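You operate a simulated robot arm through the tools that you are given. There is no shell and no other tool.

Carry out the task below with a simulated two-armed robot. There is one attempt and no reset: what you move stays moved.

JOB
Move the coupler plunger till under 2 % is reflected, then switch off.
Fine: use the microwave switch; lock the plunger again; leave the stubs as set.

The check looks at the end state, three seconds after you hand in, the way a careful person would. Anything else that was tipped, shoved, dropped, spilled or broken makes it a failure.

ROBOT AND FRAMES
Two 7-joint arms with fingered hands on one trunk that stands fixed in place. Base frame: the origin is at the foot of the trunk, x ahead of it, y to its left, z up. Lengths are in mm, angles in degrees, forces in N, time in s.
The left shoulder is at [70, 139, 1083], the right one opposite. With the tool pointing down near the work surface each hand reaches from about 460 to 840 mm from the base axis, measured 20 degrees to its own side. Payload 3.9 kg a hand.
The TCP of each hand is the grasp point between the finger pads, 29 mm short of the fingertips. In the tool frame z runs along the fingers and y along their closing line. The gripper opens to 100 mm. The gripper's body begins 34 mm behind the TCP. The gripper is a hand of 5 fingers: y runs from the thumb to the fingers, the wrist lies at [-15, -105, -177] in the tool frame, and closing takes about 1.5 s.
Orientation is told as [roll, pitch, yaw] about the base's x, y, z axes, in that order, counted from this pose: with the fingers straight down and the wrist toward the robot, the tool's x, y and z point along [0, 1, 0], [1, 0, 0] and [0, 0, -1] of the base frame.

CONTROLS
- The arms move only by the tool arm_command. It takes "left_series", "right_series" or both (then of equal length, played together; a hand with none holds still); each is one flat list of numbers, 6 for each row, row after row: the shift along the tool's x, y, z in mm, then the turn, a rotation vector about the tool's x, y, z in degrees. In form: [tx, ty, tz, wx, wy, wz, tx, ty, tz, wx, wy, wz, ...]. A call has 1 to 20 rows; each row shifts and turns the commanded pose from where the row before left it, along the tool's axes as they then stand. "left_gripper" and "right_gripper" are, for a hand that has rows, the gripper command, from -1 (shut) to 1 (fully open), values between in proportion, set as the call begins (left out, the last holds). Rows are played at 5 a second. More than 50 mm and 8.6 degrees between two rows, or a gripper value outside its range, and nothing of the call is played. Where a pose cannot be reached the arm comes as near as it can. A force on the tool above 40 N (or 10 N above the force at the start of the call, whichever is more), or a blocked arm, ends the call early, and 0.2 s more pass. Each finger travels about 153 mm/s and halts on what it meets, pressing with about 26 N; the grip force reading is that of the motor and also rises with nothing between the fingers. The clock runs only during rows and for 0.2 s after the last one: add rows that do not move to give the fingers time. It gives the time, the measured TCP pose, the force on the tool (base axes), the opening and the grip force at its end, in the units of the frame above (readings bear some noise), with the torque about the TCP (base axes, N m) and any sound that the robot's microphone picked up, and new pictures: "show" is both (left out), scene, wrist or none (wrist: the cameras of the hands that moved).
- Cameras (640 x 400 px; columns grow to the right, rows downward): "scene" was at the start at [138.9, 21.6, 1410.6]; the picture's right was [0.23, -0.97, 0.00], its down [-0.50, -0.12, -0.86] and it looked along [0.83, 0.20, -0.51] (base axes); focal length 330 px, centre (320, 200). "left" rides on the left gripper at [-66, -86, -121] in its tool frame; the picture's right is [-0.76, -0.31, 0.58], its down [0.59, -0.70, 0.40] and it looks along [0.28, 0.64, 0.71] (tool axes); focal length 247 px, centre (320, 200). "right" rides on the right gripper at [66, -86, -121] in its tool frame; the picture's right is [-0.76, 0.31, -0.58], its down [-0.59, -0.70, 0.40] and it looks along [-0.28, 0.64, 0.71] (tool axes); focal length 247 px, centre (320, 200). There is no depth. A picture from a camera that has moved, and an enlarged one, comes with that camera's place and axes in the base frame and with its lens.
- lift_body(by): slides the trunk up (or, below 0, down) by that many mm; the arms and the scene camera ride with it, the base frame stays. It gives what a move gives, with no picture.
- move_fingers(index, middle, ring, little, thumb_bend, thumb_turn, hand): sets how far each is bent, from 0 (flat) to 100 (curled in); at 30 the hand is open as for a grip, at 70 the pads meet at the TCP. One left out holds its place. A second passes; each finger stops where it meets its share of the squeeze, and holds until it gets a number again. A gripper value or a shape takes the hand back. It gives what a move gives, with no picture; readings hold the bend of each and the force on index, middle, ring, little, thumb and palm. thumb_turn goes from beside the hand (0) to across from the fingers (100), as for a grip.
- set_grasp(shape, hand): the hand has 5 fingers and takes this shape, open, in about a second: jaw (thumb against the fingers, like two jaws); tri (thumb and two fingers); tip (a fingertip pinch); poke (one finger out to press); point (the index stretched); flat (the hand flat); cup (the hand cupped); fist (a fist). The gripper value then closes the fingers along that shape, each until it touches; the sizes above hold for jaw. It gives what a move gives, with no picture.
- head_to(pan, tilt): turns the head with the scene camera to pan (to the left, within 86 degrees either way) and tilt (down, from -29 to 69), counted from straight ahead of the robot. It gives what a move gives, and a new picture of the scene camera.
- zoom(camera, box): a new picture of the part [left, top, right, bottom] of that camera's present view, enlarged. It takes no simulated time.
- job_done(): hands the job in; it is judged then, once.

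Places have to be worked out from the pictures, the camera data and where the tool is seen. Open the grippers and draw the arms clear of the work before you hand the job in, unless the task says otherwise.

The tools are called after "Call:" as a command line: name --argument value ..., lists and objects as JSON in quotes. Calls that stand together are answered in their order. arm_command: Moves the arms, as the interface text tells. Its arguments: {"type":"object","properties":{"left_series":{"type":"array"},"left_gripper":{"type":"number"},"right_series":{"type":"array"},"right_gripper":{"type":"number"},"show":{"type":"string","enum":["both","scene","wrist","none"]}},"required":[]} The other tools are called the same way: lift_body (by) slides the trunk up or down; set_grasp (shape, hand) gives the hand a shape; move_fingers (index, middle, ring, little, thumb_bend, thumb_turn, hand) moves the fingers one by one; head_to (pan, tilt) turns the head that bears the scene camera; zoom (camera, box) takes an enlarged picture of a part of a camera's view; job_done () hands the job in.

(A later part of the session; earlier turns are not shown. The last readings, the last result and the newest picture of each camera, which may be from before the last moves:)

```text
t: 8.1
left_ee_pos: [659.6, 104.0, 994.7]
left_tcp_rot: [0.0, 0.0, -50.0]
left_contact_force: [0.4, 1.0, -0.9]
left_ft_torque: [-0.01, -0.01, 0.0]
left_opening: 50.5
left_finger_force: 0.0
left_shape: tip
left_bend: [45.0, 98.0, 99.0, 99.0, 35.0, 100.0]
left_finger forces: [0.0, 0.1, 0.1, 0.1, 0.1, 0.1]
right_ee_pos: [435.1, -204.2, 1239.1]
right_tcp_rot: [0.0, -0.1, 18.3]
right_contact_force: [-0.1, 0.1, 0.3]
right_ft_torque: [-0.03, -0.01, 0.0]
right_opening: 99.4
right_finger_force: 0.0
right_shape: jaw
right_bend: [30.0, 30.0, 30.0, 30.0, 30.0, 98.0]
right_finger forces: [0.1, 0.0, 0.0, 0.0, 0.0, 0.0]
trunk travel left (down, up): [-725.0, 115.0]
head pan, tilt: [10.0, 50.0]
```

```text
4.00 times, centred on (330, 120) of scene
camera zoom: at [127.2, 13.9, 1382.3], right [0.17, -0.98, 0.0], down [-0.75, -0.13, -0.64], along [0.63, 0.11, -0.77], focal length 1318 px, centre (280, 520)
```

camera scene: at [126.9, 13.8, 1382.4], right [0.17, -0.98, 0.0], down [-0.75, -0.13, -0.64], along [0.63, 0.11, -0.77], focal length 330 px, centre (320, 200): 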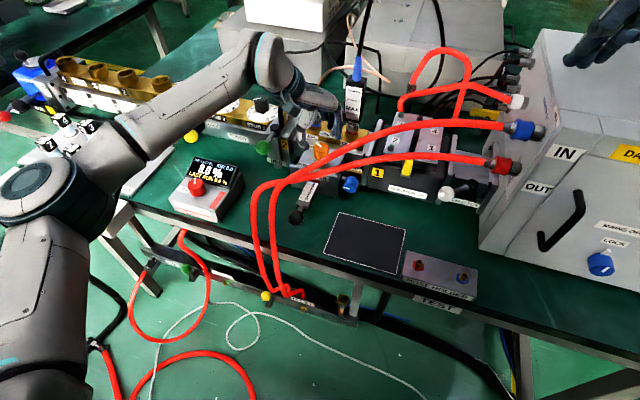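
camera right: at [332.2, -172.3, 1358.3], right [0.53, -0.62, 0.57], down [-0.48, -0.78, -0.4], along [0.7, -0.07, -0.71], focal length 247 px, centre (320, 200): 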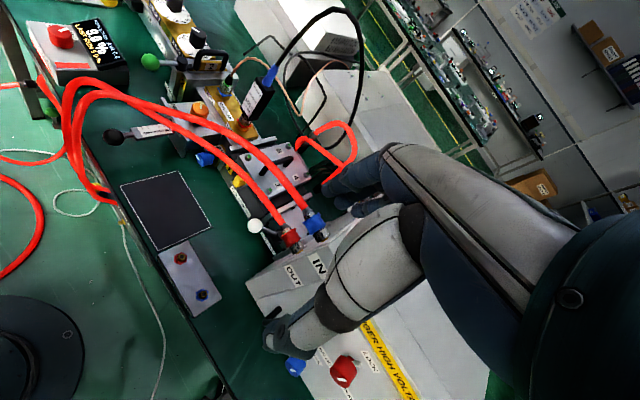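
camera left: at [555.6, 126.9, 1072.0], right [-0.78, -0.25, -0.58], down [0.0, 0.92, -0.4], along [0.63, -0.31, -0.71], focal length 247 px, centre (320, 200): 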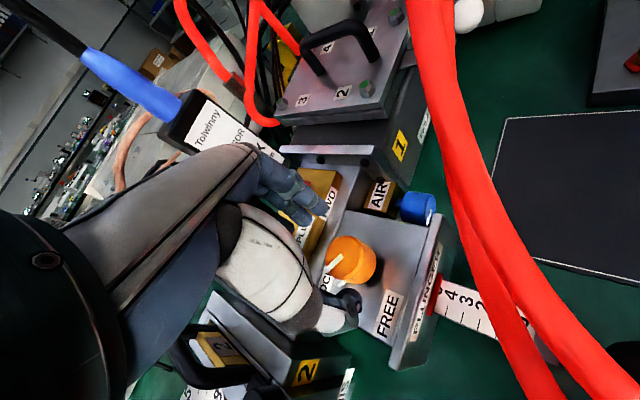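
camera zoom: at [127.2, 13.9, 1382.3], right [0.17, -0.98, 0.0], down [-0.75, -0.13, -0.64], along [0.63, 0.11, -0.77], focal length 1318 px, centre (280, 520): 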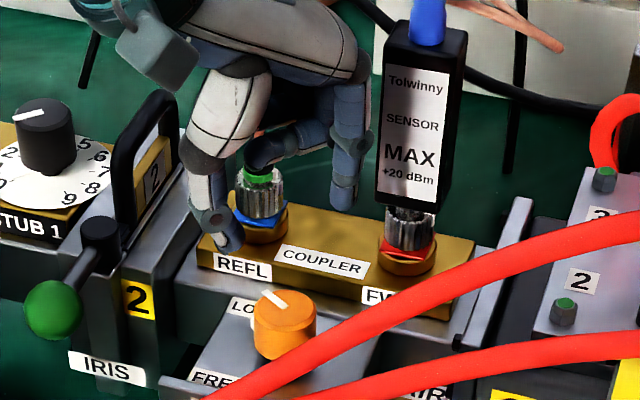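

Recomputed, the REFL connector is at about [756, 137] and the sensor at [744, 48], each about 100 mm from the knob, so there is room. I'll turn the hand to yaw -70 and lower the pinch around the knob to TCP z about 925.

Call:
arm_command --left_series '[0, 0, 0, 0, 0, 6.7, 0, 0, 0, 0, 0, 6.7, 0, 0, 0, 0, 0, 6.6, 0, 0, 20, 0, 0, 0, 0, 0, 20, 0, 0, 0, 0, 0, 0, 0, 0, 0]'

Call:
zoom --camera "left" --box '[220, 150, 460, 330]'

Call:
zoom --camera "right" --box '[130, 30, 290, 130]'

Call:
zoom --camera "scene" --box '[270, 80, 390, 170]'

```text
t: 9.5
left_ee_pos: [660.6, 104.0, 956.9]
left_tcp_rot: [0.1, 0.1, -69.8]
left_contact_force: [-0.1, -0.5, -0.2]
left_ft_torque: [0.0, 0.0, 0.0]
left_opening: 50.5
left_finger_force: 0.0
left_shape: tip
left_bend: [45.0, 98.0, 99.0, 99.0, 35.0, 100.0]
left_finger forces: [0.1, 0.1, 0.0, 0.1, 0.1, 0.0]
right_ee_pos: [434.8, -203.1, 1236.7]
right_tcp_rot: [-0.1, 0.0, 18.2]
right_contact_force: [0.2, 0.1, 0.2]
right_ft_torque: [-0.01, -0.01, -0.01]
right_opening: 99.8
right_finger_force: 0.1
right_shape: jaw
right_bend: [30.0, 30.0, 30.0, 30.0, 30.0, 98.0]
right_finger forces: [0.0, 0.0, 0.1, 0.1, 0.0, 0.0]
trunk travel left (down, up): [-725.0, 115.0]
head pan, tilt: [10.0, 50.0]
camera scene: at [126.8, 13.6, 1382.4], right [0.17, -0.98, 0.0], down [-0.75, -0.13, -0.64], along [0.63, 0.11, -0.77], focal length 330 px, centre (320, 200)
camera left: at [569.7, 161.7, 1077.4], right [-0.82, 0.03, -0.58], down [0.31, 0.86, -0.4], along [0.49, -0.51, -0.71], focal length 247 px, centre (320, 200)
```

scene: 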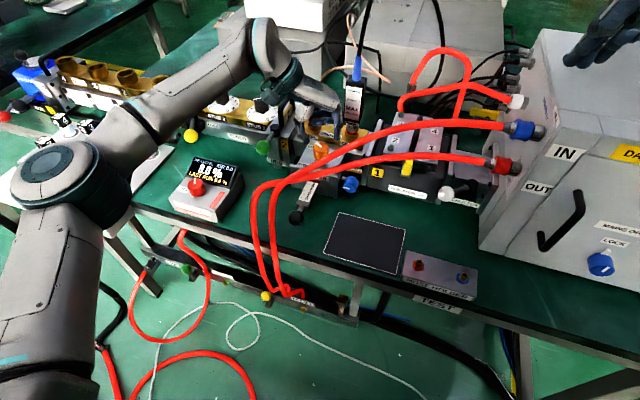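
left: 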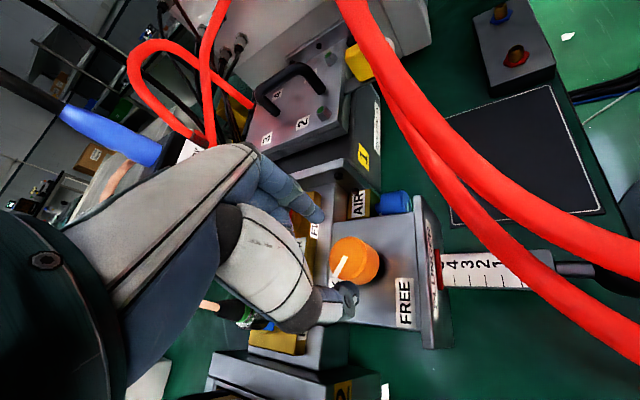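

```text
2.22 times, centred on (340, 240) of left
camera zoom: at [569.7, 161.7, 1077.4], right [-0.82, 0.03, -0.58], down [0.31, 0.86, -0.4], along [0.49, -0.51, -0.71], focal length 549 px, centre (276, 111)
```

zoom: 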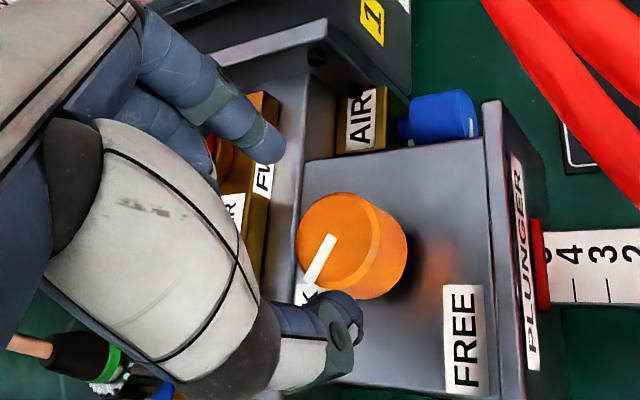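

```text
4.00 times, centred on (210, 80) of right
camera zoom: at [331.5, -169.0, 1359.0], right [0.53, -0.62, 0.58], down [-0.48, -0.78, -0.4], along [0.7, -0.07, -0.71], focal length 988 px, centre (760, 680)
```

zoom: 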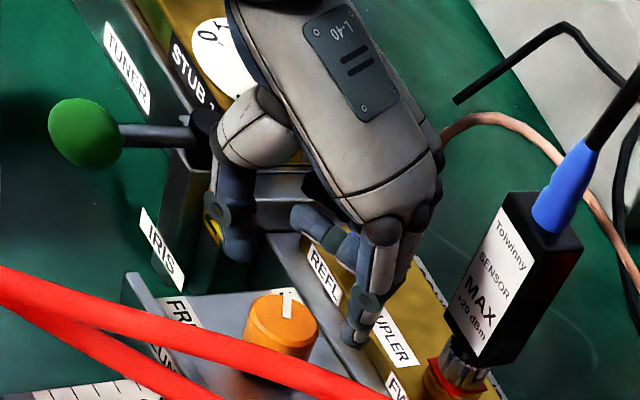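

```text
4.44 times, centred on (330, 125) of scene
camera zoom: at [126.8, 13.6, 1382.4], right [0.17, -0.98, 0.0], down [-0.75, -0.13, -0.64], along [0.63, 0.11, -0.77], focal length 1465 px, centre (276, 533)
```

zoom: 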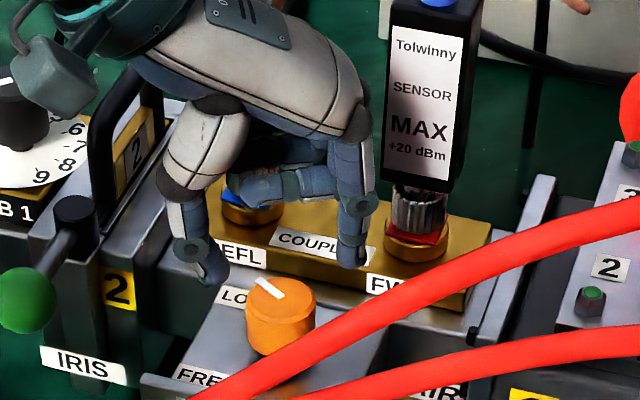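

Index and thumb are either side of the knob; it's about 2 mm off centre. I'll correct and lower the last 32 mm.

Call:
arm_command --left_series '[-1.5, -1.6, 11, 0, 0, 0, 0, 0, 11, 0, 0, 0, 0, 0, 10, 0, 0, 0, 0, 0, 0, 0, 0, 0]' --show "none"

Call:
zoom --camera "left" --box '[220, 150, 460, 330]'

Call:
zoom --camera "right" --box '[130, 30, 290, 130]'

Call:
zoom --camera "scene" --box '[270, 80, 390, 170]'

```text
t: 10.5
left_ee_pos: [658.1, 106.6, 924.9]
left_tcp_rot: [-0.1, 0.0, -69.9]
left_contact_force: [-0.3, -1.4, 0.3]
left_ft_torque: [0.0, 0.04, 0.0]
left_opening: 50.3
left_finger_force: 0.0
left_shape: tip
left_bend: [45.0, 98.0, 99.0, 99.0, 35.0, 100.0]
left_finger forces: [0.0, 0.0, 0.0, 0.0, 0.1, 0.0]
right_ee_pos: [434.4, -203.0, 1237.5]
right_tcp_rot: [0.0, 0.0, 18.2]
right_contact_force: [0.1, -0.1, 0.3]
right_ft_torque: [0.02, 0.04, 0.01]
right_opening: 99.8
right_finger_force: 0.1
right_shape: jaw
right_bend: [30.0, 30.0, 30.0, 30.0, 30.0, 98.0]
right_finger forces: [0.0, 0.0, 0.0, 0.0, 0.1, 0.1]
trunk travel left (down, up): [-725.0, 115.0]
head pan, tilt: [10.0, 50.0]
```

```text
2.22 times, centred on (340, 240) of left
camera zoom: at [566.9, 163.9, 1045.7], right [-0.82, 0.03, -0.58], down [0.31, 0.86, -0.4], along [0.49, -0.5, -0.71], focal length 549 px, centre (276, 111)
```

zoom: 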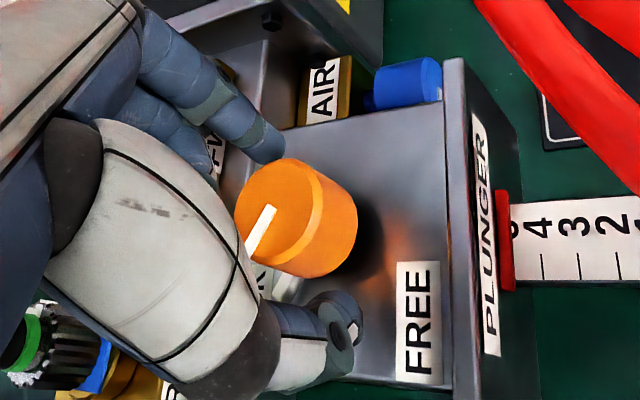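

```text
4.00 times, centred on (210, 80) of right
camera zoom: at [331.7, -168.9, 1358.9], right [0.53, -0.62, 0.58], down [-0.48, -0.78, -0.4], along [0.7, -0.07, -0.71], focal length 988 px, centre (760, 680)
```

zoom: 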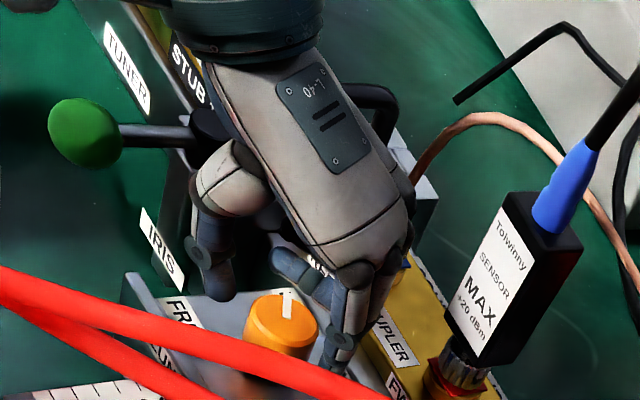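

```text
4.44 times, centred on (330, 125) of scene
camera zoom: at [127.0, 13.8, 1382.4], right [0.17, -0.98, 0.0], down [-0.75, -0.13, -0.64], along [0.63, 0.11, -0.77], focal length 1465 px, centre (276, 533)
```

zoom: 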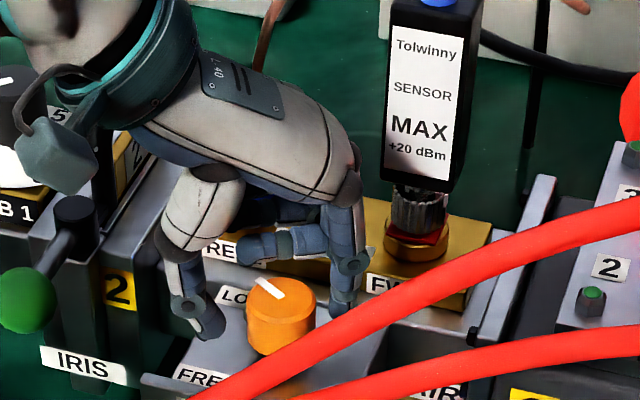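

The knob sits centred between index and thumb. Closing the pinch now.

Call:
arm_command --left_series '[0, 0, 0, 0, 0, 0, 0, 0, 0, 0, 0, 0, 0, 0, 0, 0, 0, 0, 0, 0, 0, 0, 0, 0, 0, 0, 0, 0, 0, 0, 0, 0, 0, 0, 0, 0]' --left_gripper -1 --show "none"

Call:
zoom --camera "left" --box '[220, 150, 460, 330]'

Call:
zoom --camera "scene" --box '[270, 80, 390, 170]'

```text
t: 11.9
left_ee_pos: [659.0, 105.5, 924.6]
left_tcp_rot: [0.0, 0.0, -69.9]
left_contact_force: [-2.5, -2.6, -4.0]
left_ft_torque: [-0.07, 0.03, -0.07]
left_opening: 28.3
left_finger_force: 26.1
left_shape: tip
left_bend: [54.0, 100.0, 100.0, 100.0, 47.0, 100.0]
left_finger forces: [24.0, 0.0, 0.0, 0.0, 22.8, 0.1]
right_ee_pos: [433.6, -203.3, 1236.9]
right_tcp_rot: [0.0, 0.0, 18.3]
right_contact_force: [0.2, 0.2, -0.6]
right_ft_torque: [0.01, 0.03, -0.03]
right_opening: 99.8
right_finger_force: 0.1
right_shape: jaw
right_bend: [30.0, 30.0, 30.0, 30.0, 30.0, 98.0]
right_finger forces: [0.0, 0.1, 0.0, 0.0, 0.1, 0.0]
trunk travel left (down, up): [-725.0, 115.0]
head pan, tilt: [10.0, 50.0]
```

```text
2.22 times, centred on (340, 240) of left
camera zoom: at [567.0, 163.5, 1045.8], right [-0.82, 0.03, -0.58], down [0.31, 0.86, -0.4], along [0.49, -0.5, -0.71], focal length 549 px, centre (276, 111)
```

zoom: 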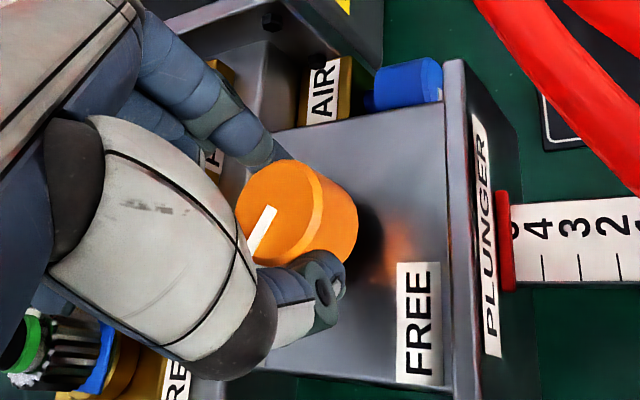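

```text
4.44 times, centred on (330, 125) of scene
camera zoom: at [127.1, 13.5, 1382.3], right [0.17, -0.98, 0.0], down [-0.75, -0.13, -0.64], along [0.63, 0.11, -0.77], focal length 1465 px, centre (276, 533)
```

zoom: 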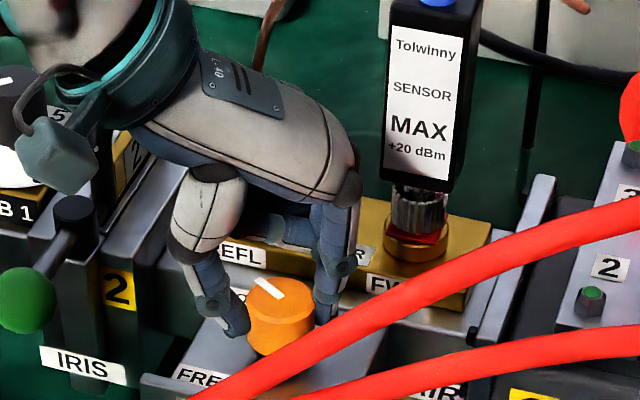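

The pinch has the knob with 24 N on each side. I'll turn it 40 degrees counter-clockwise toward FREE and check.

Call:
arm_command --left_series '[0, 0, 0, 0, 0, -6, 0, 0, 0, 0, 0, -6, 0, 0, 0, 0, 0, -7, 0, 0, 0, 0, 0, -7, 0, 0, 0, 0, 0, -7, 0, 0, 0, 0, 0, -7, 0, 0, 0, 0, 0, 0]' --show "scene"

Call:
zoom --camera "left" --box '[220, 150, 460, 330]'

Call:
zoom --camera "scene" --box '[270, 80, 390, 170]'

Call:
zoom --camera "right" --box '[130, 30, 290, 130]'

```text
t: 13.5
left_ee_pos: [656.7, 103.1, 922.0]
left_tcp_rot: [-0.1, 0.1, -30.0]
left_contact_force: [-3.4, -5.8, -2.6]
left_ft_torque: [-0.08, 0.13, -0.01]
left_opening: 29.0
left_finger_force: 26.3
left_shape: tip
left_bend: [54.0, 100.0, 100.0, 100.0, 46.0, 100.0]
left_finger forces: [26.4, 0.0, 0.0, 0.0, 24.5, 0.1]
right_ee_pos: [432.4, -203.8, 1236.6]
right_tcp_rot: [-0.1, 0.0, 18.2]
right_contact_force: [-0.2, 0.7, 0.3]
right_ft_torque: [-0.01, -0.01, -0.01]
right_opening: 99.9
right_finger_force: 0.1
right_shape: jaw
right_bend: [30.0, 30.0, 30.0, 30.0, 30.0, 98.0]
right_finger forces: [0.1, 0.0, 0.1, 0.0, 0.0, 0.0]
trunk travel left (down, up): [-725.0, 115.0]
head pan, tilt: [10.0, 50.0]
camera scene: at [126.1, 13.0, 1382.3], right [0.17, -0.98, 0.0], down [-0.75, -0.13, -0.64], along [0.63, 0.11, -0.77], focal length 330 px, centre (320, 200)
```

scene: 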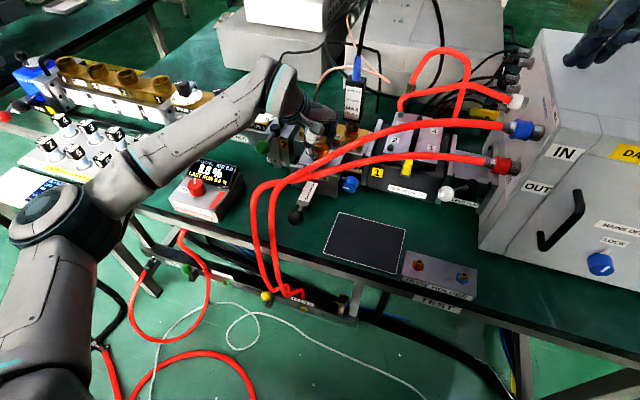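

```text
2.22 times, centred on (340, 240) of left
camera zoom: at [550.3, 89.1, 1043.8], right [-0.64, -0.5, -0.58], down [-0.32, 0.86, -0.4], along [0.7, -0.07, -0.71], focal length 549 px, centre (276, 111)
```

zoom: 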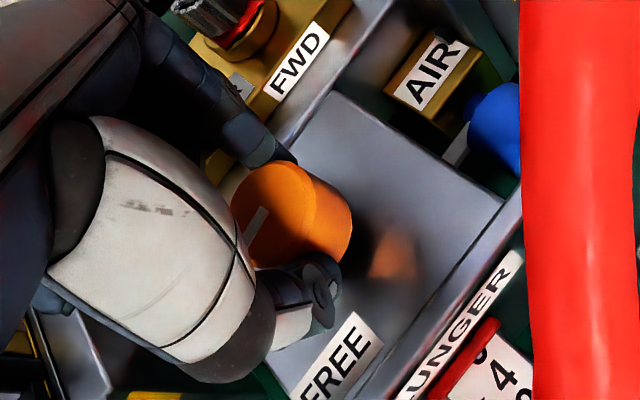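

```text
4.44 times, centred on (330, 125) of scene
camera zoom: at [126.1, 13.0, 1382.3], right [0.17, -0.98, 0.0], down [-0.75, -0.13, -0.64], along [0.63, 0.11, -0.77], focal length 1465 px, centre (276, 533)
```

zoom: 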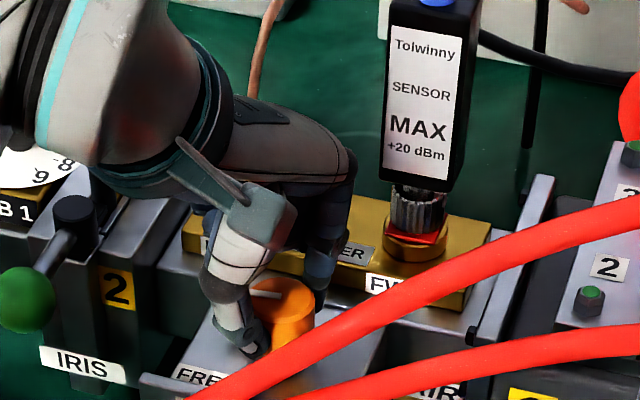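

```text
4.00 times, centred on (210, 80) of right
camera zoom: at [330.8, -169.7, 1358.9], right [0.53, -0.62, 0.58], down [-0.48, -0.78, -0.4], along [0.7, -0.07, -0.71], focal length 988 px, centre (760, 680)
```

zoom: 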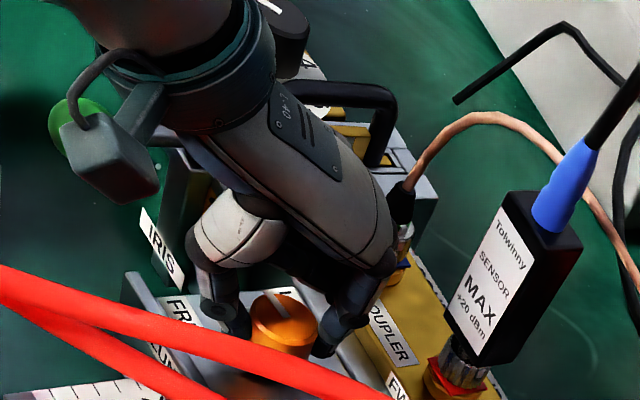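

The pointer follows the hand. Continuing another 42 degrees toward FREE.

Call:
arm_command --left_series '[0, 0, 0, 0, 0, -7, 0, 0, 0, 0, 0, -7, 0, 0, 0, 0, 0, -7, 0, 0, 0, 0, 0, -7, 0, 0, 0, 0, 0, -7, 0, 0, 0, 0, 0, -7, 0, 0, 0, 0, 0, 0]' --show "scene"

Call:
zoom --camera "left" --box '[220, 150, 460, 330]'

Call:
zoom --camera "scene" --box '[270, 80, 390, 170]'

Call:
zoom --camera "right" --box '[130, 30, 290, 130]'

```text
t: 15.1
left_ee_pos: [639.2, 97.0, 959.0]
left_tcp_rot: [1.1, 0.6, 12.1]
left_contact_force: [0.9, 0.2, -0.6]
left_ft_torque: [0.04, 0.03, -0.01]
left_opening: 25.2
left_finger_force: 26.4
left_shape: tip
left_bend: [74.0, 100.0, 100.0, 100.0, 83.0, 100.0]
left_finger forces: [0.0, 0.0, 0.1, 0.1, 0.0, 0.0]
left hand out of reach, approached as far as the arm can: row 5, 6
right_ee_pos: [438.4, -202.9, 1235.0]
right_tcp_rot: [0.1, 0.2, 18.4]
right_contact_force: [0.5, -0.1, 0.2]
right_ft_torque: [0.03, 0.05, 0.0]
right_opening: 99.7
right_finger_force: 0.0
right_shape: jaw
right_bend: [30.0, 30.0, 30.0, 30.0, 30.0, 98.0]
right_finger forces: [0.0, 0.0, 0.0, 0.0, 0.1, 0.0]
trunk travel left (down, up): [-725.0, 115.0]
head pan, tilt: [10.0, 50.0]
camera scene: at [131.5, 13.7, 1382.0], right [0.17, -0.98, 0.0], down [-0.76, -0.13, -0.64], along [0.63, 0.11, -0.77], focal length 330 px, centre (320, 200)
```

scene: 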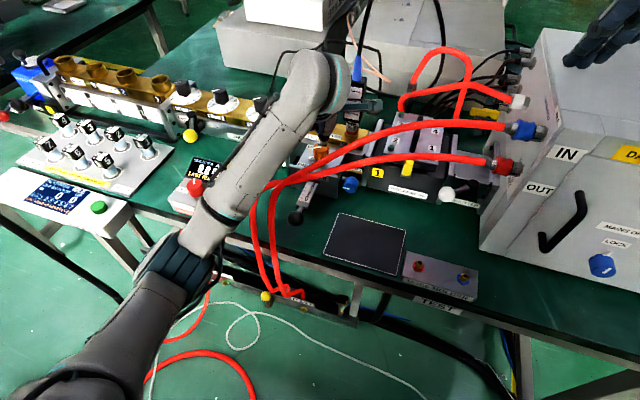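

```text
2.22 times, centred on (340, 240) of left
camera zoom: at [570.2, 13.8, 1080.2], right [-0.15, -0.8, -0.59], down [-0.82, 0.43, -0.38], along [0.56, 0.42, -0.71], focal length 549 px, centre (276, 111)
```

zoom: 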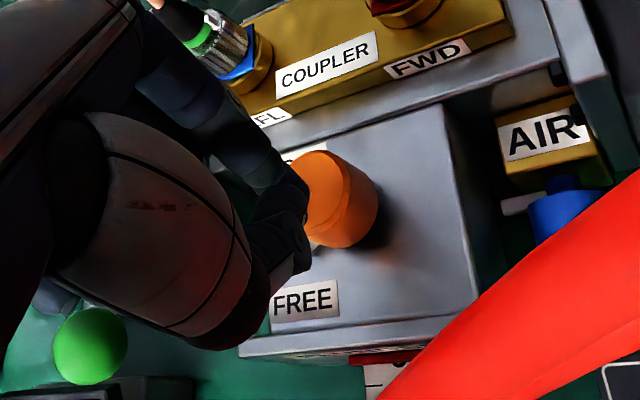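

```text
4.44 times, centred on (330, 125) of scene
camera zoom: at [131.5, 13.7, 1382.0], right [0.17, -0.98, 0.0], down [-0.76, -0.13, -0.64], along [0.63, 0.11, -0.77], focal length 1465 px, centre (276, 533)
```

zoom: 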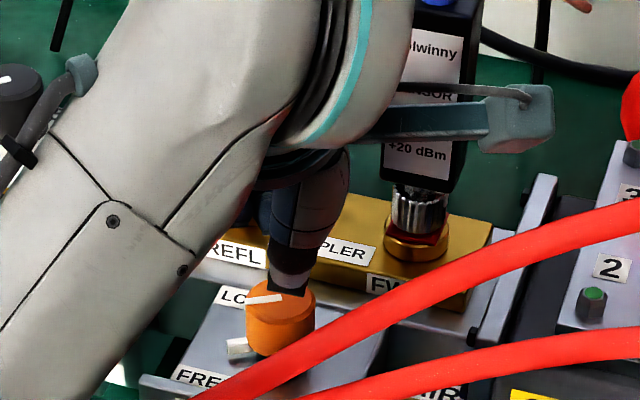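

```text
4.00 times, centred on (210, 80) of right
camera zoom: at [336.4, -168.9, 1357.6], right [0.53, -0.62, 0.57], down [-0.48, -0.78, -0.4], along [0.69, -0.07, -0.72], focal length 988 px, centre (760, 680)
```

zoom: 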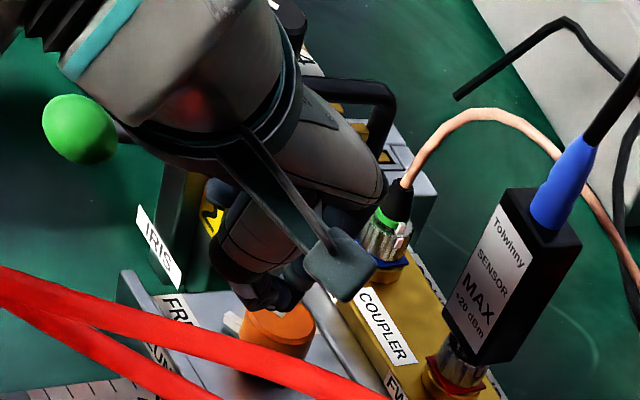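

The arm swung into another elbow posture near row 5 and the pinch slipped off; the knob is roughly two-thirds of the way to FREE. I'll lift the hand clear and look before regrasping.

Call:
arm_command --left_series '[0, 0, -20, 0, 0, 0, 0, 0, -20, 0, 0, 0, 0, 0, -20, 0, 0, 0, 0, 0, 0, 0, 0, 0]'

Call:
zoom --camera "left" --box '[300, 170, 460, 290]'

Call:
zoom --camera "scene" --box '[150, 80, 390, 230]'

Call:
zoom --camera "right" --box '[0, 0, 330, 225]'

```text
t: 16.1
left_ee_pos: [637.5, 99.8, 1020.3]
left_tcp_rot: [0.0, 0.2, 12.1]
left_contact_force: [0.0, -0.2, 0.2]
left_ft_torque: [-0.01, -0.01, 0.0]
left_opening: 25.3
left_finger_force: 25.8
left_shape: tip
left_bend: [74.0, 100.0, 100.0, 100.0, 83.0, 100.0]
left_finger forces: [0.0, 0.0, 0.0, 0.1, 0.1, 0.1]
right_ee_pos: [435.0, -202.4, 1236.7]
right_tcp_rot: [-0.1, 0.0, 18.4]
right_contact_force: [-0.5, 0.4, 0.2]
right_ft_torque: [-0.02, 0.01, 0.0]
right_opening: 100.0
right_finger_force: 0.1
right_shape: jaw
right_bend: [30.0, 30.0, 30.0, 30.0, 30.0, 98.0]
right_finger forces: [0.0, 0.1, 0.0, 0.0, 0.0, 0.1]
trunk travel left (down, up): [-725.0, 115.0]
head pan, tilt: [10.0, 50.0]
camera scene: at [127.9, 13.9, 1382.2], right [0.17, -0.98, 0.0], down [-0.75, -0.13, -0.64], along [0.63, 0.11, -0.77], focal length 330 px, centre (320, 200)
camera left: at [566.9, 16.8, 1142.6], right [-0.14, -0.8, -0.58], down [-0.81, 0.43, -0.4], along [0.57, 0.41, -0.71], focal length 247 px, centre (320, 200)
```

scene: 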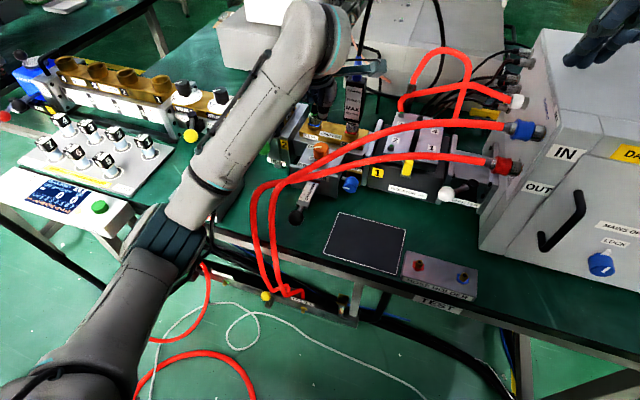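
left: 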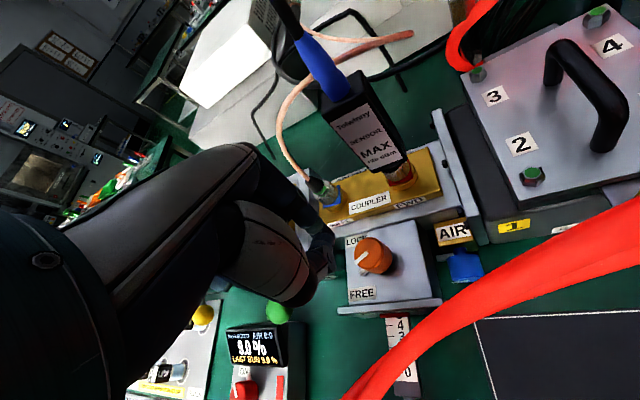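

```text
3.33 times, centred on (380, 230) of left
camera zoom: at [566.9, 16.8, 1142.6], right [-0.14, -0.8, -0.58], down [-0.81, 0.43, -0.4], along [0.57, 0.41, -0.71], focal length 823 px, centre (120, 100)
```

zoom: 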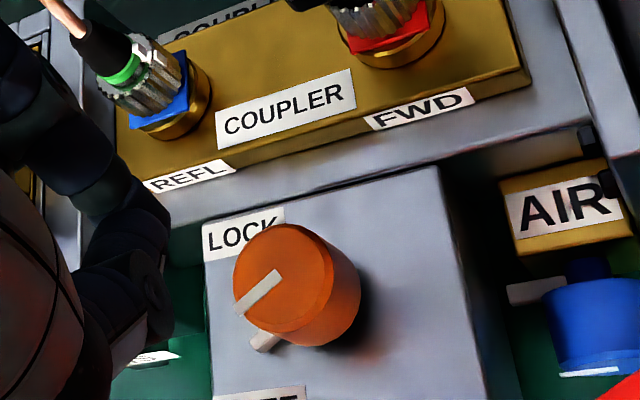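

```text
2.67 times, centred on (270, 155) of scene
camera zoom: at [127.9, 13.9, 1382.2], right [0.17, -0.98, 0.0], down [-0.75, -0.13, -0.64], along [0.63, 0.11, -0.77], focal length 879 px, centre (453, 320)
```

zoom: 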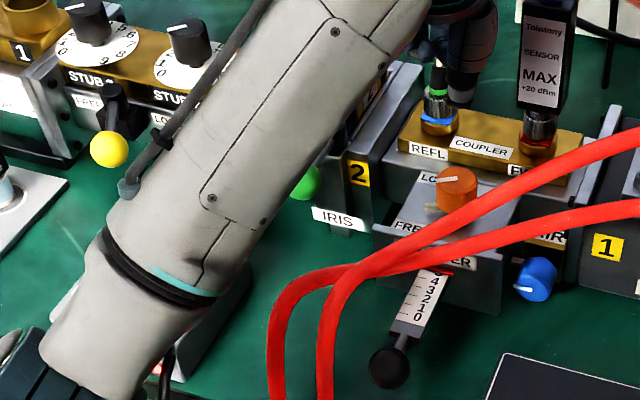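

```text
1.78 times, centred on (165, 112) of right
camera zoom: at [332.6, -168.7, 1358.7], right [0.53, -0.62, 0.58], down [-0.48, -0.78, -0.4], along [0.7, -0.07, -0.71], focal length 439 px, centre (596, 356)
```

zoom: 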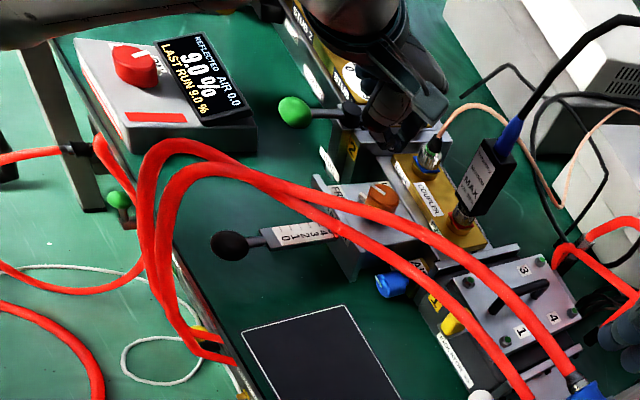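

Nothing else moved, and the pointer is now about 67 degrees round, not yet at FREE. I'll reopen the pinch to 50 mm, recentre over the knob at yaw 5 in this new posture, and come down to z 958.

Call:
arm_command --left_series '[0.3, 11, 0, 0, 0, 3.5, 0.3, 11.1, 0, 0, 0, 3.5, 0, 0, 0, 0, 0, 0, 0, 0, 20, 0, 0, 0, 0, 0, 21, 0, 0, 0, 0, 0, 21, 0, 0, 0, 0, 0, 0, 0, 0, 0]' --left_gripper 0.0

Call:
zoom --camera "left" --box '[220, 150, 460, 330]'

Call:
zoom --camera "right" --box '[130, 30, 290, 130]'

```text
t: 17.7
left_ee_pos: [659.3, 101.5, 962.1]
left_tcp_rot: [0.5, 0.2, 4.9]
left_contact_force: [0.0, 0.5, 0.2]
left_ft_torque: [0.0, 0.05, -0.01]
left_opening: 49.7
left_finger_force: 0.0
left_shape: tip
left_bend: [45.0, 98.0, 99.0, 99.0, 35.0, 100.0]
left_finger forces: [0.0, 0.1, 0.0, 0.1, 0.0, 0.0]
left hand out of reach, approached as far as the arm can: row 6
right_ee_pos: [435.4, -202.8, 1236.2]
right_tcp_rot: [0.0, 0.1, 18.4]
right_contact_force: [-0.4, -1.1, -0.4]
right_ft_torque: [0.01, 0.0, 0.0]
right_opening: 99.8
right_finger_force: 0.1
right_shape: jaw
right_bend: [30.0, 30.0, 30.0, 30.0, 30.0, 98.0]
right_finger forces: [0.1, 0.0, 0.0, 0.0, 0.0, 0.1]
trunk travel left (down, up): [-725.0, 115.0]
head pan, tilt: [10.0, 50.0]
camera scene: at [127.1, 13.9, 1382.3], right [0.17, -0.98, 0.0], down [-0.75, -0.13, -0.64], along [0.63, 0.11, -0.77], focal length 330 px, centre (320, 200)
camera left: at [579.3, 27.5, 1084.3], right [-0.24, -0.78, -0.58], down [-0.75, 0.53, -0.39], along [0.61, 0.34, -0.71], focal length 247 px, centre (320, 200)
```

scene: 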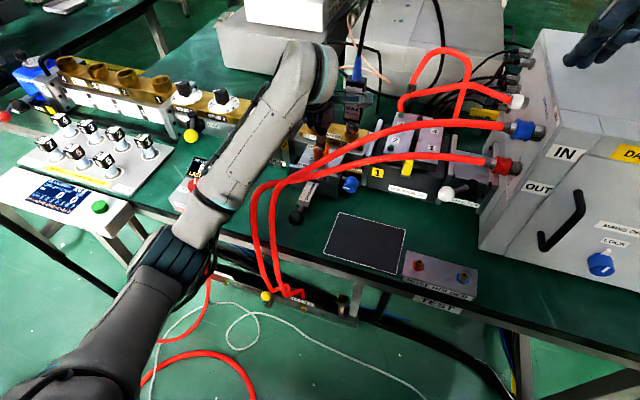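
left: 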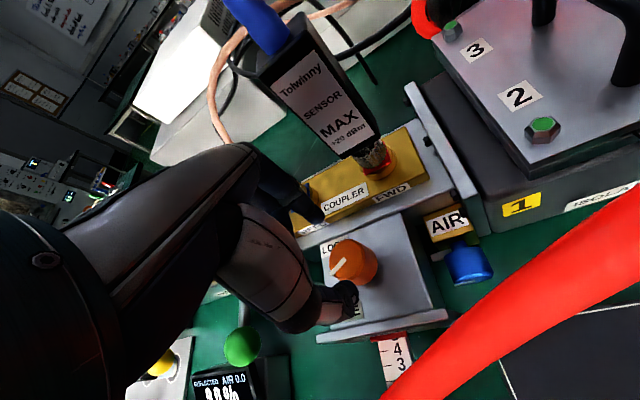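

```text
2.22 times, centred on (340, 240) of left
camera zoom: at [579.3, 27.5, 1084.3], right [-0.24, -0.78, -0.58], down [-0.75, 0.53, -0.39], along [0.61, 0.34, -0.71], focal length 549 px, centre (276, 111)
```

zoom: 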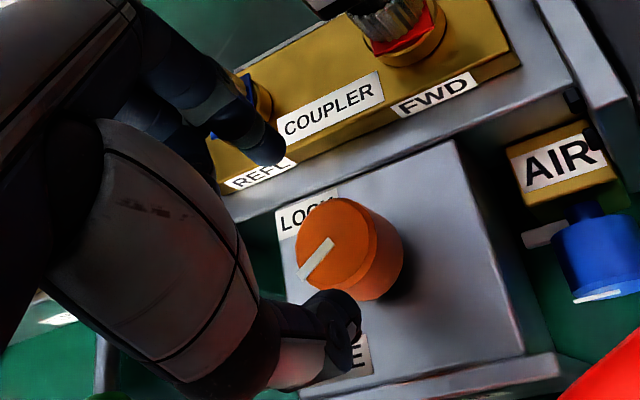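

```text
4.00 times, centred on (210, 80) of right
camera zoom: at [331.7, -168.8, 1358.9], right [0.53, -0.62, 0.58], down [-0.48, -0.78, -0.4], along [0.7, -0.07, -0.71], focal length 988 px, centre (760, 680)
```

zoom: 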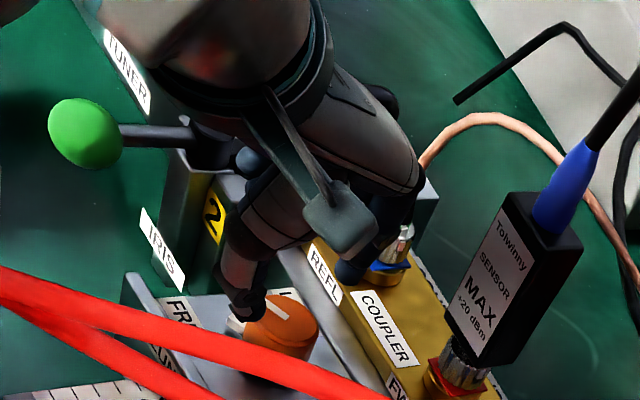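

In this posture the arm runs out of reach below z 960. Raising the trunk should give the elbow more room, so I'll lift by 110 mm and come back down.

Call:
lift_body --by 110

Call:
arm_command --left_series '[0, 0, 20, 0, 0, 0, 0, 0, 20, 0, 0, 0, 0, 0, 20, 0, 0, 0, 0, 0, 20, 0, 0, 0, 0, 0, 20, 0, 0, 0, 0, 0, 10, 0, 0, 0, 0, 0, 0, 0, 0, 0]'

Call:
zoom --camera "left" --box '[220, 150, 460, 330]'

```text
t: 19.1
left_ee_pos: [659.7, 102.9, 1073.2]
left_tcp_rot: [0.5, 0.3, 4.9]
left_contact_force: [-1.2, -0.7, 0.5]
left_ft_torque: [0.0, 0.01, 0.01]
left_opening: 49.8
left_finger_force: 0.1
left_shape: tip
left_bend: [45.0, 98.0, 99.0, 99.0, 35.0, 100.0]
left_finger forces: [0.0, 0.1, 0.1, 0.1, 0.0, 0.1]
right_ee_pos: [434.8, -202.9, 1347.1]
right_tcp_rot: [0.0, 0.0, 18.3]
right_contact_force: [-0.2, 0.0, -0.5]
right_ft_torque: [-0.01, 0.04, 0.0]
right_opening: 99.9
right_finger_force: 0.1
right_shape: jaw
right_bend: [30.0, 30.0, 30.0, 30.0, 30.0, 98.0]
right_finger forces: [0.0, 0.1, 0.0, 0.0, 0.1, 0.0]
trunk travel left (down, up): [-835.0, 5.0]
head pan, tilt: [10.0, 50.0]
```

```text
t: 20.7
left_ee_pos: [627.9, 86.7, 1038.5]
left_tcp_rot: [1.3, 0.7, 4.7]
left_contact_force: [-0.6, -0.9, -0.3]
left_ft_torque: [-0.01, 0.04, 0.01]
left_opening: 50.1
left_finger_force: 0.1
left_shape: tip
left_bend: [45.0, 98.0, 99.0, 99.0, 35.0, 100.0]
left_finger forces: [0.0, 0.0, 0.0, 0.0, 0.0, 0.0]
left hand out of reach, approached as far as the arm can: row 1, 2, 3, 4, 5, 6
right_ee_pos: [435.0, -201.8, 1347.4]
right_tcp_rot: [-0.1, 0.1, 18.4]
right_contact_force: [0.3, 0.1, 1.1]
right_ft_torque: [-0.02, 0.03, -0.02]
right_opening: 100.0
right_finger_force: 0.1
right_shape: jaw
right_bend: [30.0, 30.0, 30.0, 30.0, 30.0, 98.0]
right_finger forces: [0.0, 0.0, 0.0, 0.1, 0.0, 0.0]
trunk travel left (down, up): [-835.0, 5.0]
head pan, tilt: [10.0, 50.0]
camera scene: at [127.3, 14.0, 1492.3], right [0.17, -0.98, 0.0], down [-0.75, -0.13, -0.64], along [0.63, 0.11, -0.77], focal length 330 px, centre (320, 200)
camera left: at [548.5, 10.7, 1160.0], right [-0.25, -0.77, -0.59], down [-0.76, 0.54, -0.38], along [0.6, 0.35, -0.71], focal length 247 px, centre (320, 200)
```

scene: 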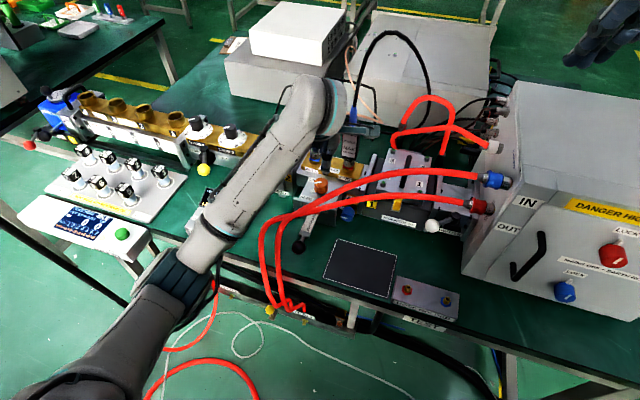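
left: 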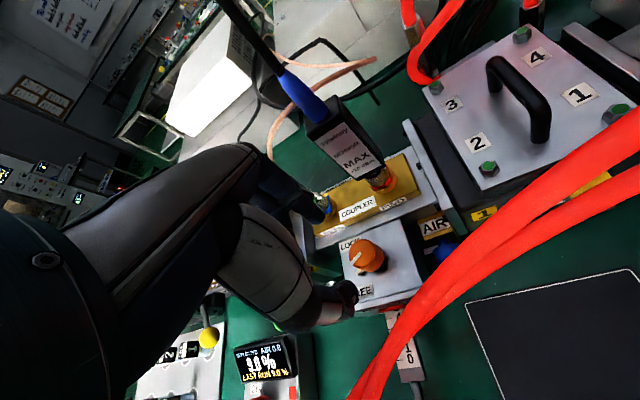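

```text
2.22 times, centred on (340, 240) of left
camera zoom: at [548.5, 10.7, 1160.0], right [-0.25, -0.77, -0.59], down [-0.76, 0.54, -0.38], along [0.6, 0.35, -0.71], focal length 549 px, centre (276, 111)
```

zoom: 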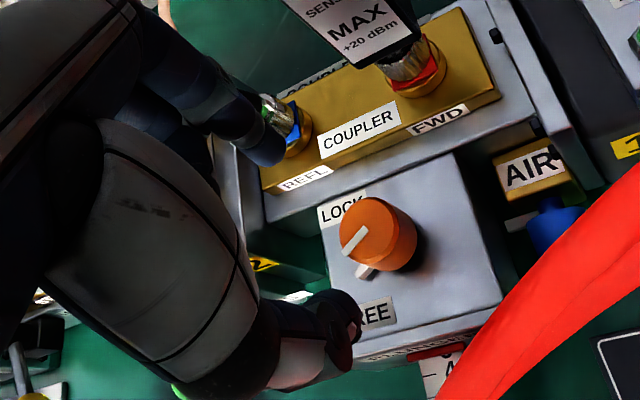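

The limit is downward relative to the shoulder, so the trunk should go lower, not higher. I'll first raise the left hand 200 mm, then lower the trunk by 210 mm.

Call:
arm_command --left_series '[0, 0, -40, 0, 0, 0, 0, 0, -40, 0, 0, 0, 0, 0, -40, 0, 0, 0, 0, 0, -40, 0, 0, 0, 0, 0, -40, 0, 0, 0, 0, 0, 0, 0, 0, 0]' --show "scene"

```text
t: 22.1
left_ee_pos: [628.1, 86.8, 1236.6]
left_tcp_rot: [0.4, 0.3, 4.9]
left_contact_force: [-0.6, -0.5, 0.2]
left_ft_torque: [0.01, 0.0, 0.0]
left_opening: 50.1
left_finger_force: 0.0
left_shape: tip
left_bend: [45.0, 98.0, 99.0, 99.0, 35.0, 100.0]
left_finger forces: [0.0, 0.0, 0.1, 0.0, 0.0, 0.0]
right_ee_pos: [434.8, -204.0, 1347.2]
right_tcp_rot: [0.0, 0.0, 18.4]
right_contact_force: [-0.2, -0.5, 0.3]
right_ft_torque: [-0.01, 0.01, 0.0]
right_opening: 99.9
right_finger_force: 0.1
right_shape: jaw
right_bend: [30.0, 30.0, 30.0, 30.0, 30.0, 98.0]
right_finger forces: [0.0, 0.0, 0.1, 0.0, 0.0, 0.0]
trunk travel left (down, up): [-835.0, 5.0]
head pan, tilt: [10.0, 50.0]
camera scene: at [127.6, 14.1, 1492.3], right [0.17, -0.98, 0.0], down [-0.75, -0.13, -0.64], along [0.63, 0.11, -0.77], focal length 330 px, centre (320, 200)
```

scene: 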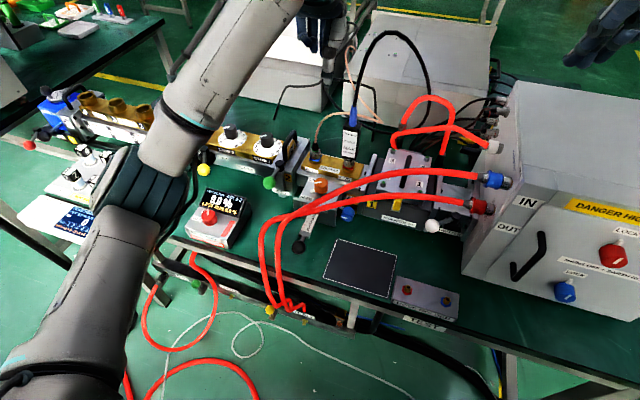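

Call:
lift_body --by -210

Call:
arm_command --left_series '[1, 15.5, 0, 0, 0, 0, 1, 15.5, 0, 0, 0, 0, 0, 0, 20, 0, 0, 0, 0, 0, 20, 0, 0, 0, 0, 0, 20, 0, 0, 0, 0, 0, 0, 0, 0, 0]'

Call:
zoom --camera "left" --box '[220, 150, 460, 330]'

Call:
zoom --camera "right" --box '[0, 0, 330, 225]'

```text
t: 24.4
left_ee_pos: [627.1, 85.1, 1026.3]
left_tcp_rot: [0.4, 0.3, 4.9]
left_contact_force: [0.0, 0.1, 0.2]
left_ft_torque: [0.01, 0.0, 0.02]
left_opening: 49.6
left_finger_force: 0.0
left_shape: tip
left_bend: [45.0, 98.0, 99.0, 99.0, 35.0, 100.0]
left_finger forces: [0.0, 0.0, 0.1, 0.0, 0.2, 0.0]
right_ee_pos: [434.9, -203.7, 1136.7]
right_tcp_rot: [0.0, -0.1, 18.4]
right_contact_force: [-0.5, 0.3, -0.1]
right_ft_torque: [0.0, 0.01, -0.01]
right_opening: 99.7
right_finger_force: 0.2
right_shape: jaw
right_bend: [30.0, 30.0, 30.0, 30.0, 30.0, 98.0]
right_finger forces: [0.0, 0.1, 0.1, 0.0, 0.0, 0.1]
trunk travel left (down, up): [-625.0, 215.0]
head pan, tilt: [10.0, 50.0]
```

```text
t: 25.8
left_ee_pos: [658.8, 90.5, 966.8]
left_tcp_rot: [0.5, 0.3, 5.0]
left_contact_force: [-0.5, 0.3, -1.1]
left_ft_torque: [0.03, -0.01, -0.02]
left_opening: 49.9
left_finger_force: 0.1
left_shape: tip
left_bend: [45.0, 98.0, 99.0, 99.0, 35.0, 100.0]
left_finger forces: [0.0, 0.0, 0.0, 0.0, 0.0, 0.0]
right_ee_pos: [434.4, -203.8, 1137.6]
right_tcp_rot: [0.0, 0.0, 18.4]
right_contact_force: [-0.1, 0.5, -0.2]
right_ft_torque: [-0.01, 0.02, -0.01]
right_opening: 99.7
right_finger_force: 0.0
right_shape: jaw
right_bend: [30.0, 30.0, 30.0, 30.0, 30.0, 98.0]
right_finger forces: [0.0, 0.0, 0.0, 0.1, 0.0, 0.0]
trunk travel left (down, up): [-625.0, 215.0]
head pan, tilt: [10.0, 50.0]
camera scene: at [126.9, 13.8, 1282.4], right [0.17, -0.98, 0.0], down [-0.75, -0.13, -0.64], along [0.63, 0.11, -0.77], focal length 330 px, centre (320, 200)
camera left: at [578.7, 17.3, 1088.2], right [-0.24, -0.78, -0.58], down [-0.75, 0.53, -0.39], along [0.61, 0.34, -0.71], focal length 247 px, centre (320, 200)
```

scene: 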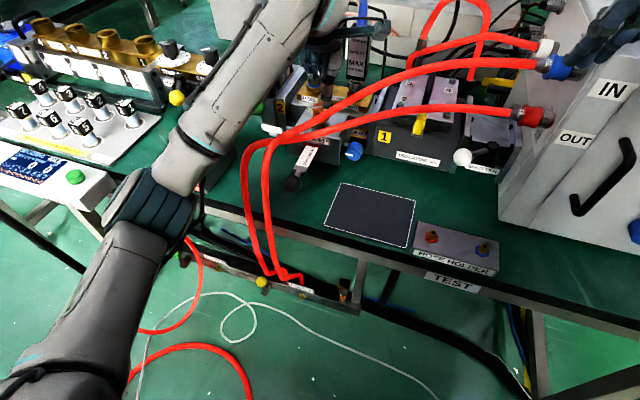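
left: 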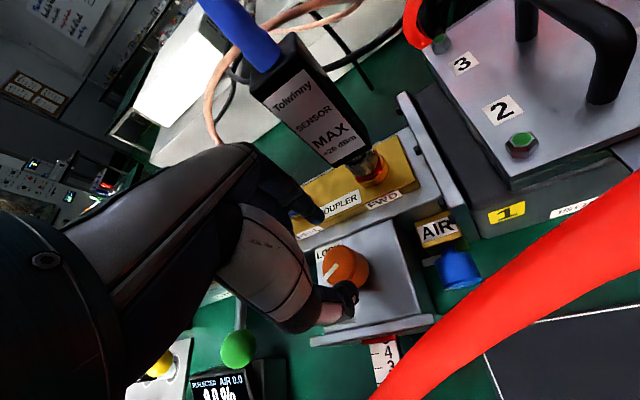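

```text
2.22 times, centred on (340, 240) of left
camera zoom: at [578.7, 17.3, 1088.2], right [-0.24, -0.78, -0.58], down [-0.75, 0.53, -0.39], along [0.61, 0.34, -0.71], focal length 549 px, centre (276, 111)
```

zoom: 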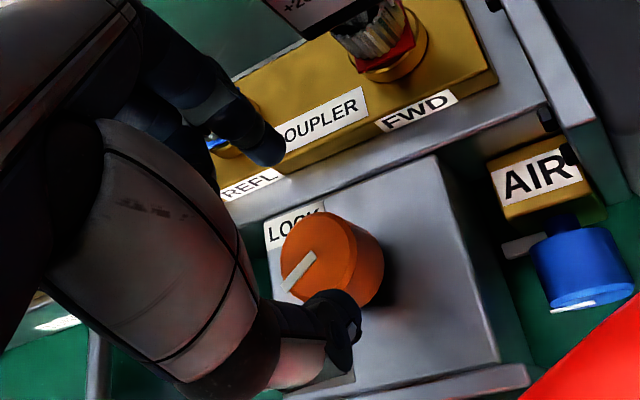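

```text
1.78 times, centred on (165, 112) of right
camera zoom: at [331.6, -168.9, 1259.0], right [0.53, -0.62, 0.58], down [-0.48, -0.78, -0.4], along [0.7, -0.07, -0.71], focal length 439 px, centre (596, 356)
```

zoom: 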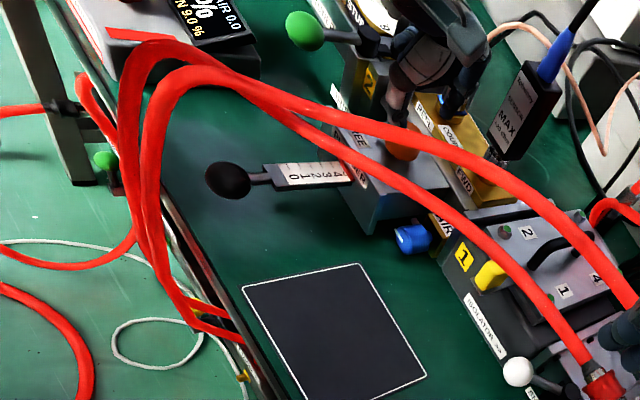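

The arm now reaches well here. The knob is about 12 mm to the left (+y) of the pinch, so I'll shift and go down in two steps.

Call:
arm_command --left_series '[12.5, 1.1, 0, 0, 0, 0, 0, 0, 12, 0, 0, 0, 0, 0, 13, 0, 0, 0, 0, 0, 0, 0, 0, 0]' --show "none"

Call:
zoom --camera "left" --box '[220, 150, 460, 330]'

Call:
zoom --camera "right" --box '[160, 20, 290, 100]'

Call:
zoom --camera "scene" --box '[260, 40, 400, 140]'

```text
t: 26.8
left_ee_pos: [657.2, 102.4, 943.5]
left_tcp_rot: [0.5, 0.3, 4.9]
left_contact_force: [-0.2, -0.9, -0.4]
left_ft_torque: [-0.01, 0.01, -0.03]
left_opening: 50.0
left_finger_force: 0.0
left_shape: tip
left_bend: [45.0, 98.0, 99.0, 99.0, 35.0, 100.0]
left_finger forces: [0.0, 0.1, 0.0, 0.0, 0.0, 0.1]
right_ee_pos: [433.9, -203.1, 1136.9]
right_tcp_rot: [0.1, 0.0, 18.4]
right_contact_force: [-0.1, -0.5, 0.1]
right_ft_torque: [0.0, 0.0, 0.0]
right_opening: 99.9
right_finger_force: 0.1
right_shape: jaw
right_bend: [30.0, 30.0, 30.0, 30.0, 30.0, 98.0]
right_finger forces: [0.0, 0.1, 0.0, 0.0, 0.1, 0.1]
trunk travel left (down, up): [-625.0, 215.0]
head pan, tilt: [10.0, 50.0]
```

```text
2.22 times, centred on (340, 240) of left
camera zoom: at [578.0, 28.7, 1063.4], right [-0.24, -0.78, -0.58], down [-0.75, 0.53, -0.39], along [0.61, 0.34, -0.71], focal length 549 px, centre (276, 111)
```

zoom: 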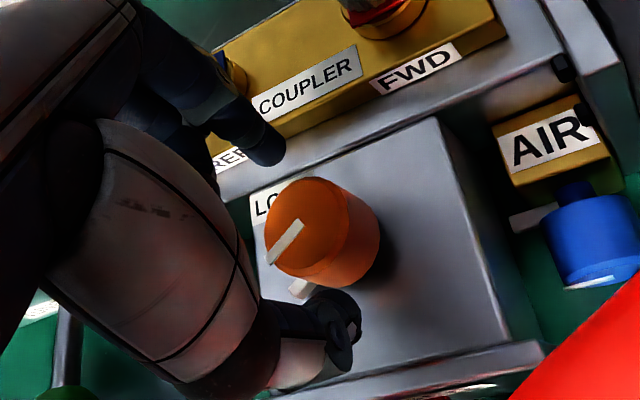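

```text
4.92 times, centred on (225, 60) of right
camera zoom: at [331.6, -169.0, 1259.0], right [0.53, -0.62, 0.58], down [-0.48, -0.78, -0.4], along [0.7, -0.07, -0.71], focal length 1216 px, centre (788, 889)
```

zoom: 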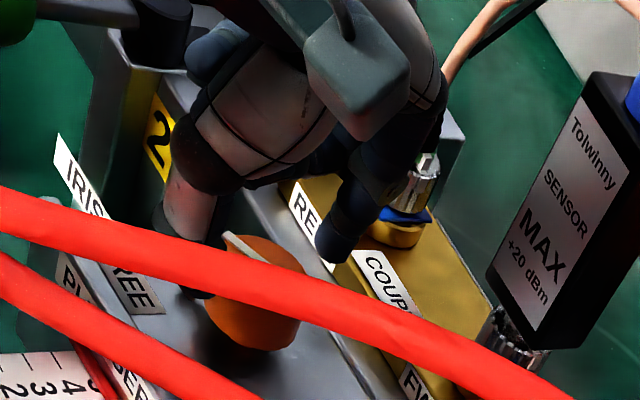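

```text
4.00 times, centred on (330, 90) of scene
camera zoom: at [127.0, 13.7, 1282.4], right [0.17, -0.98, 0.0], down [-0.75, -0.13, -0.64], along [0.63, 0.11, -0.77], focal length 1318 px, centre (280, 640)
```

zoom: 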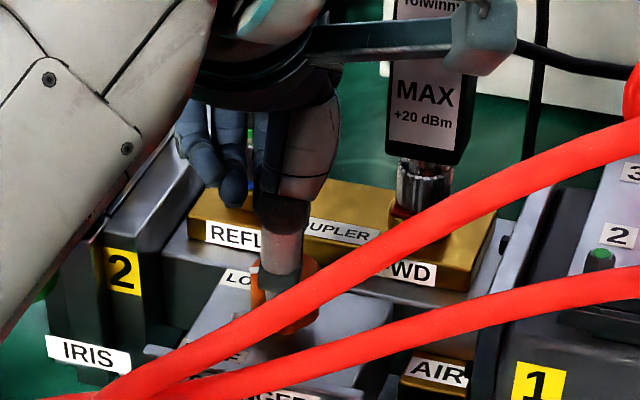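

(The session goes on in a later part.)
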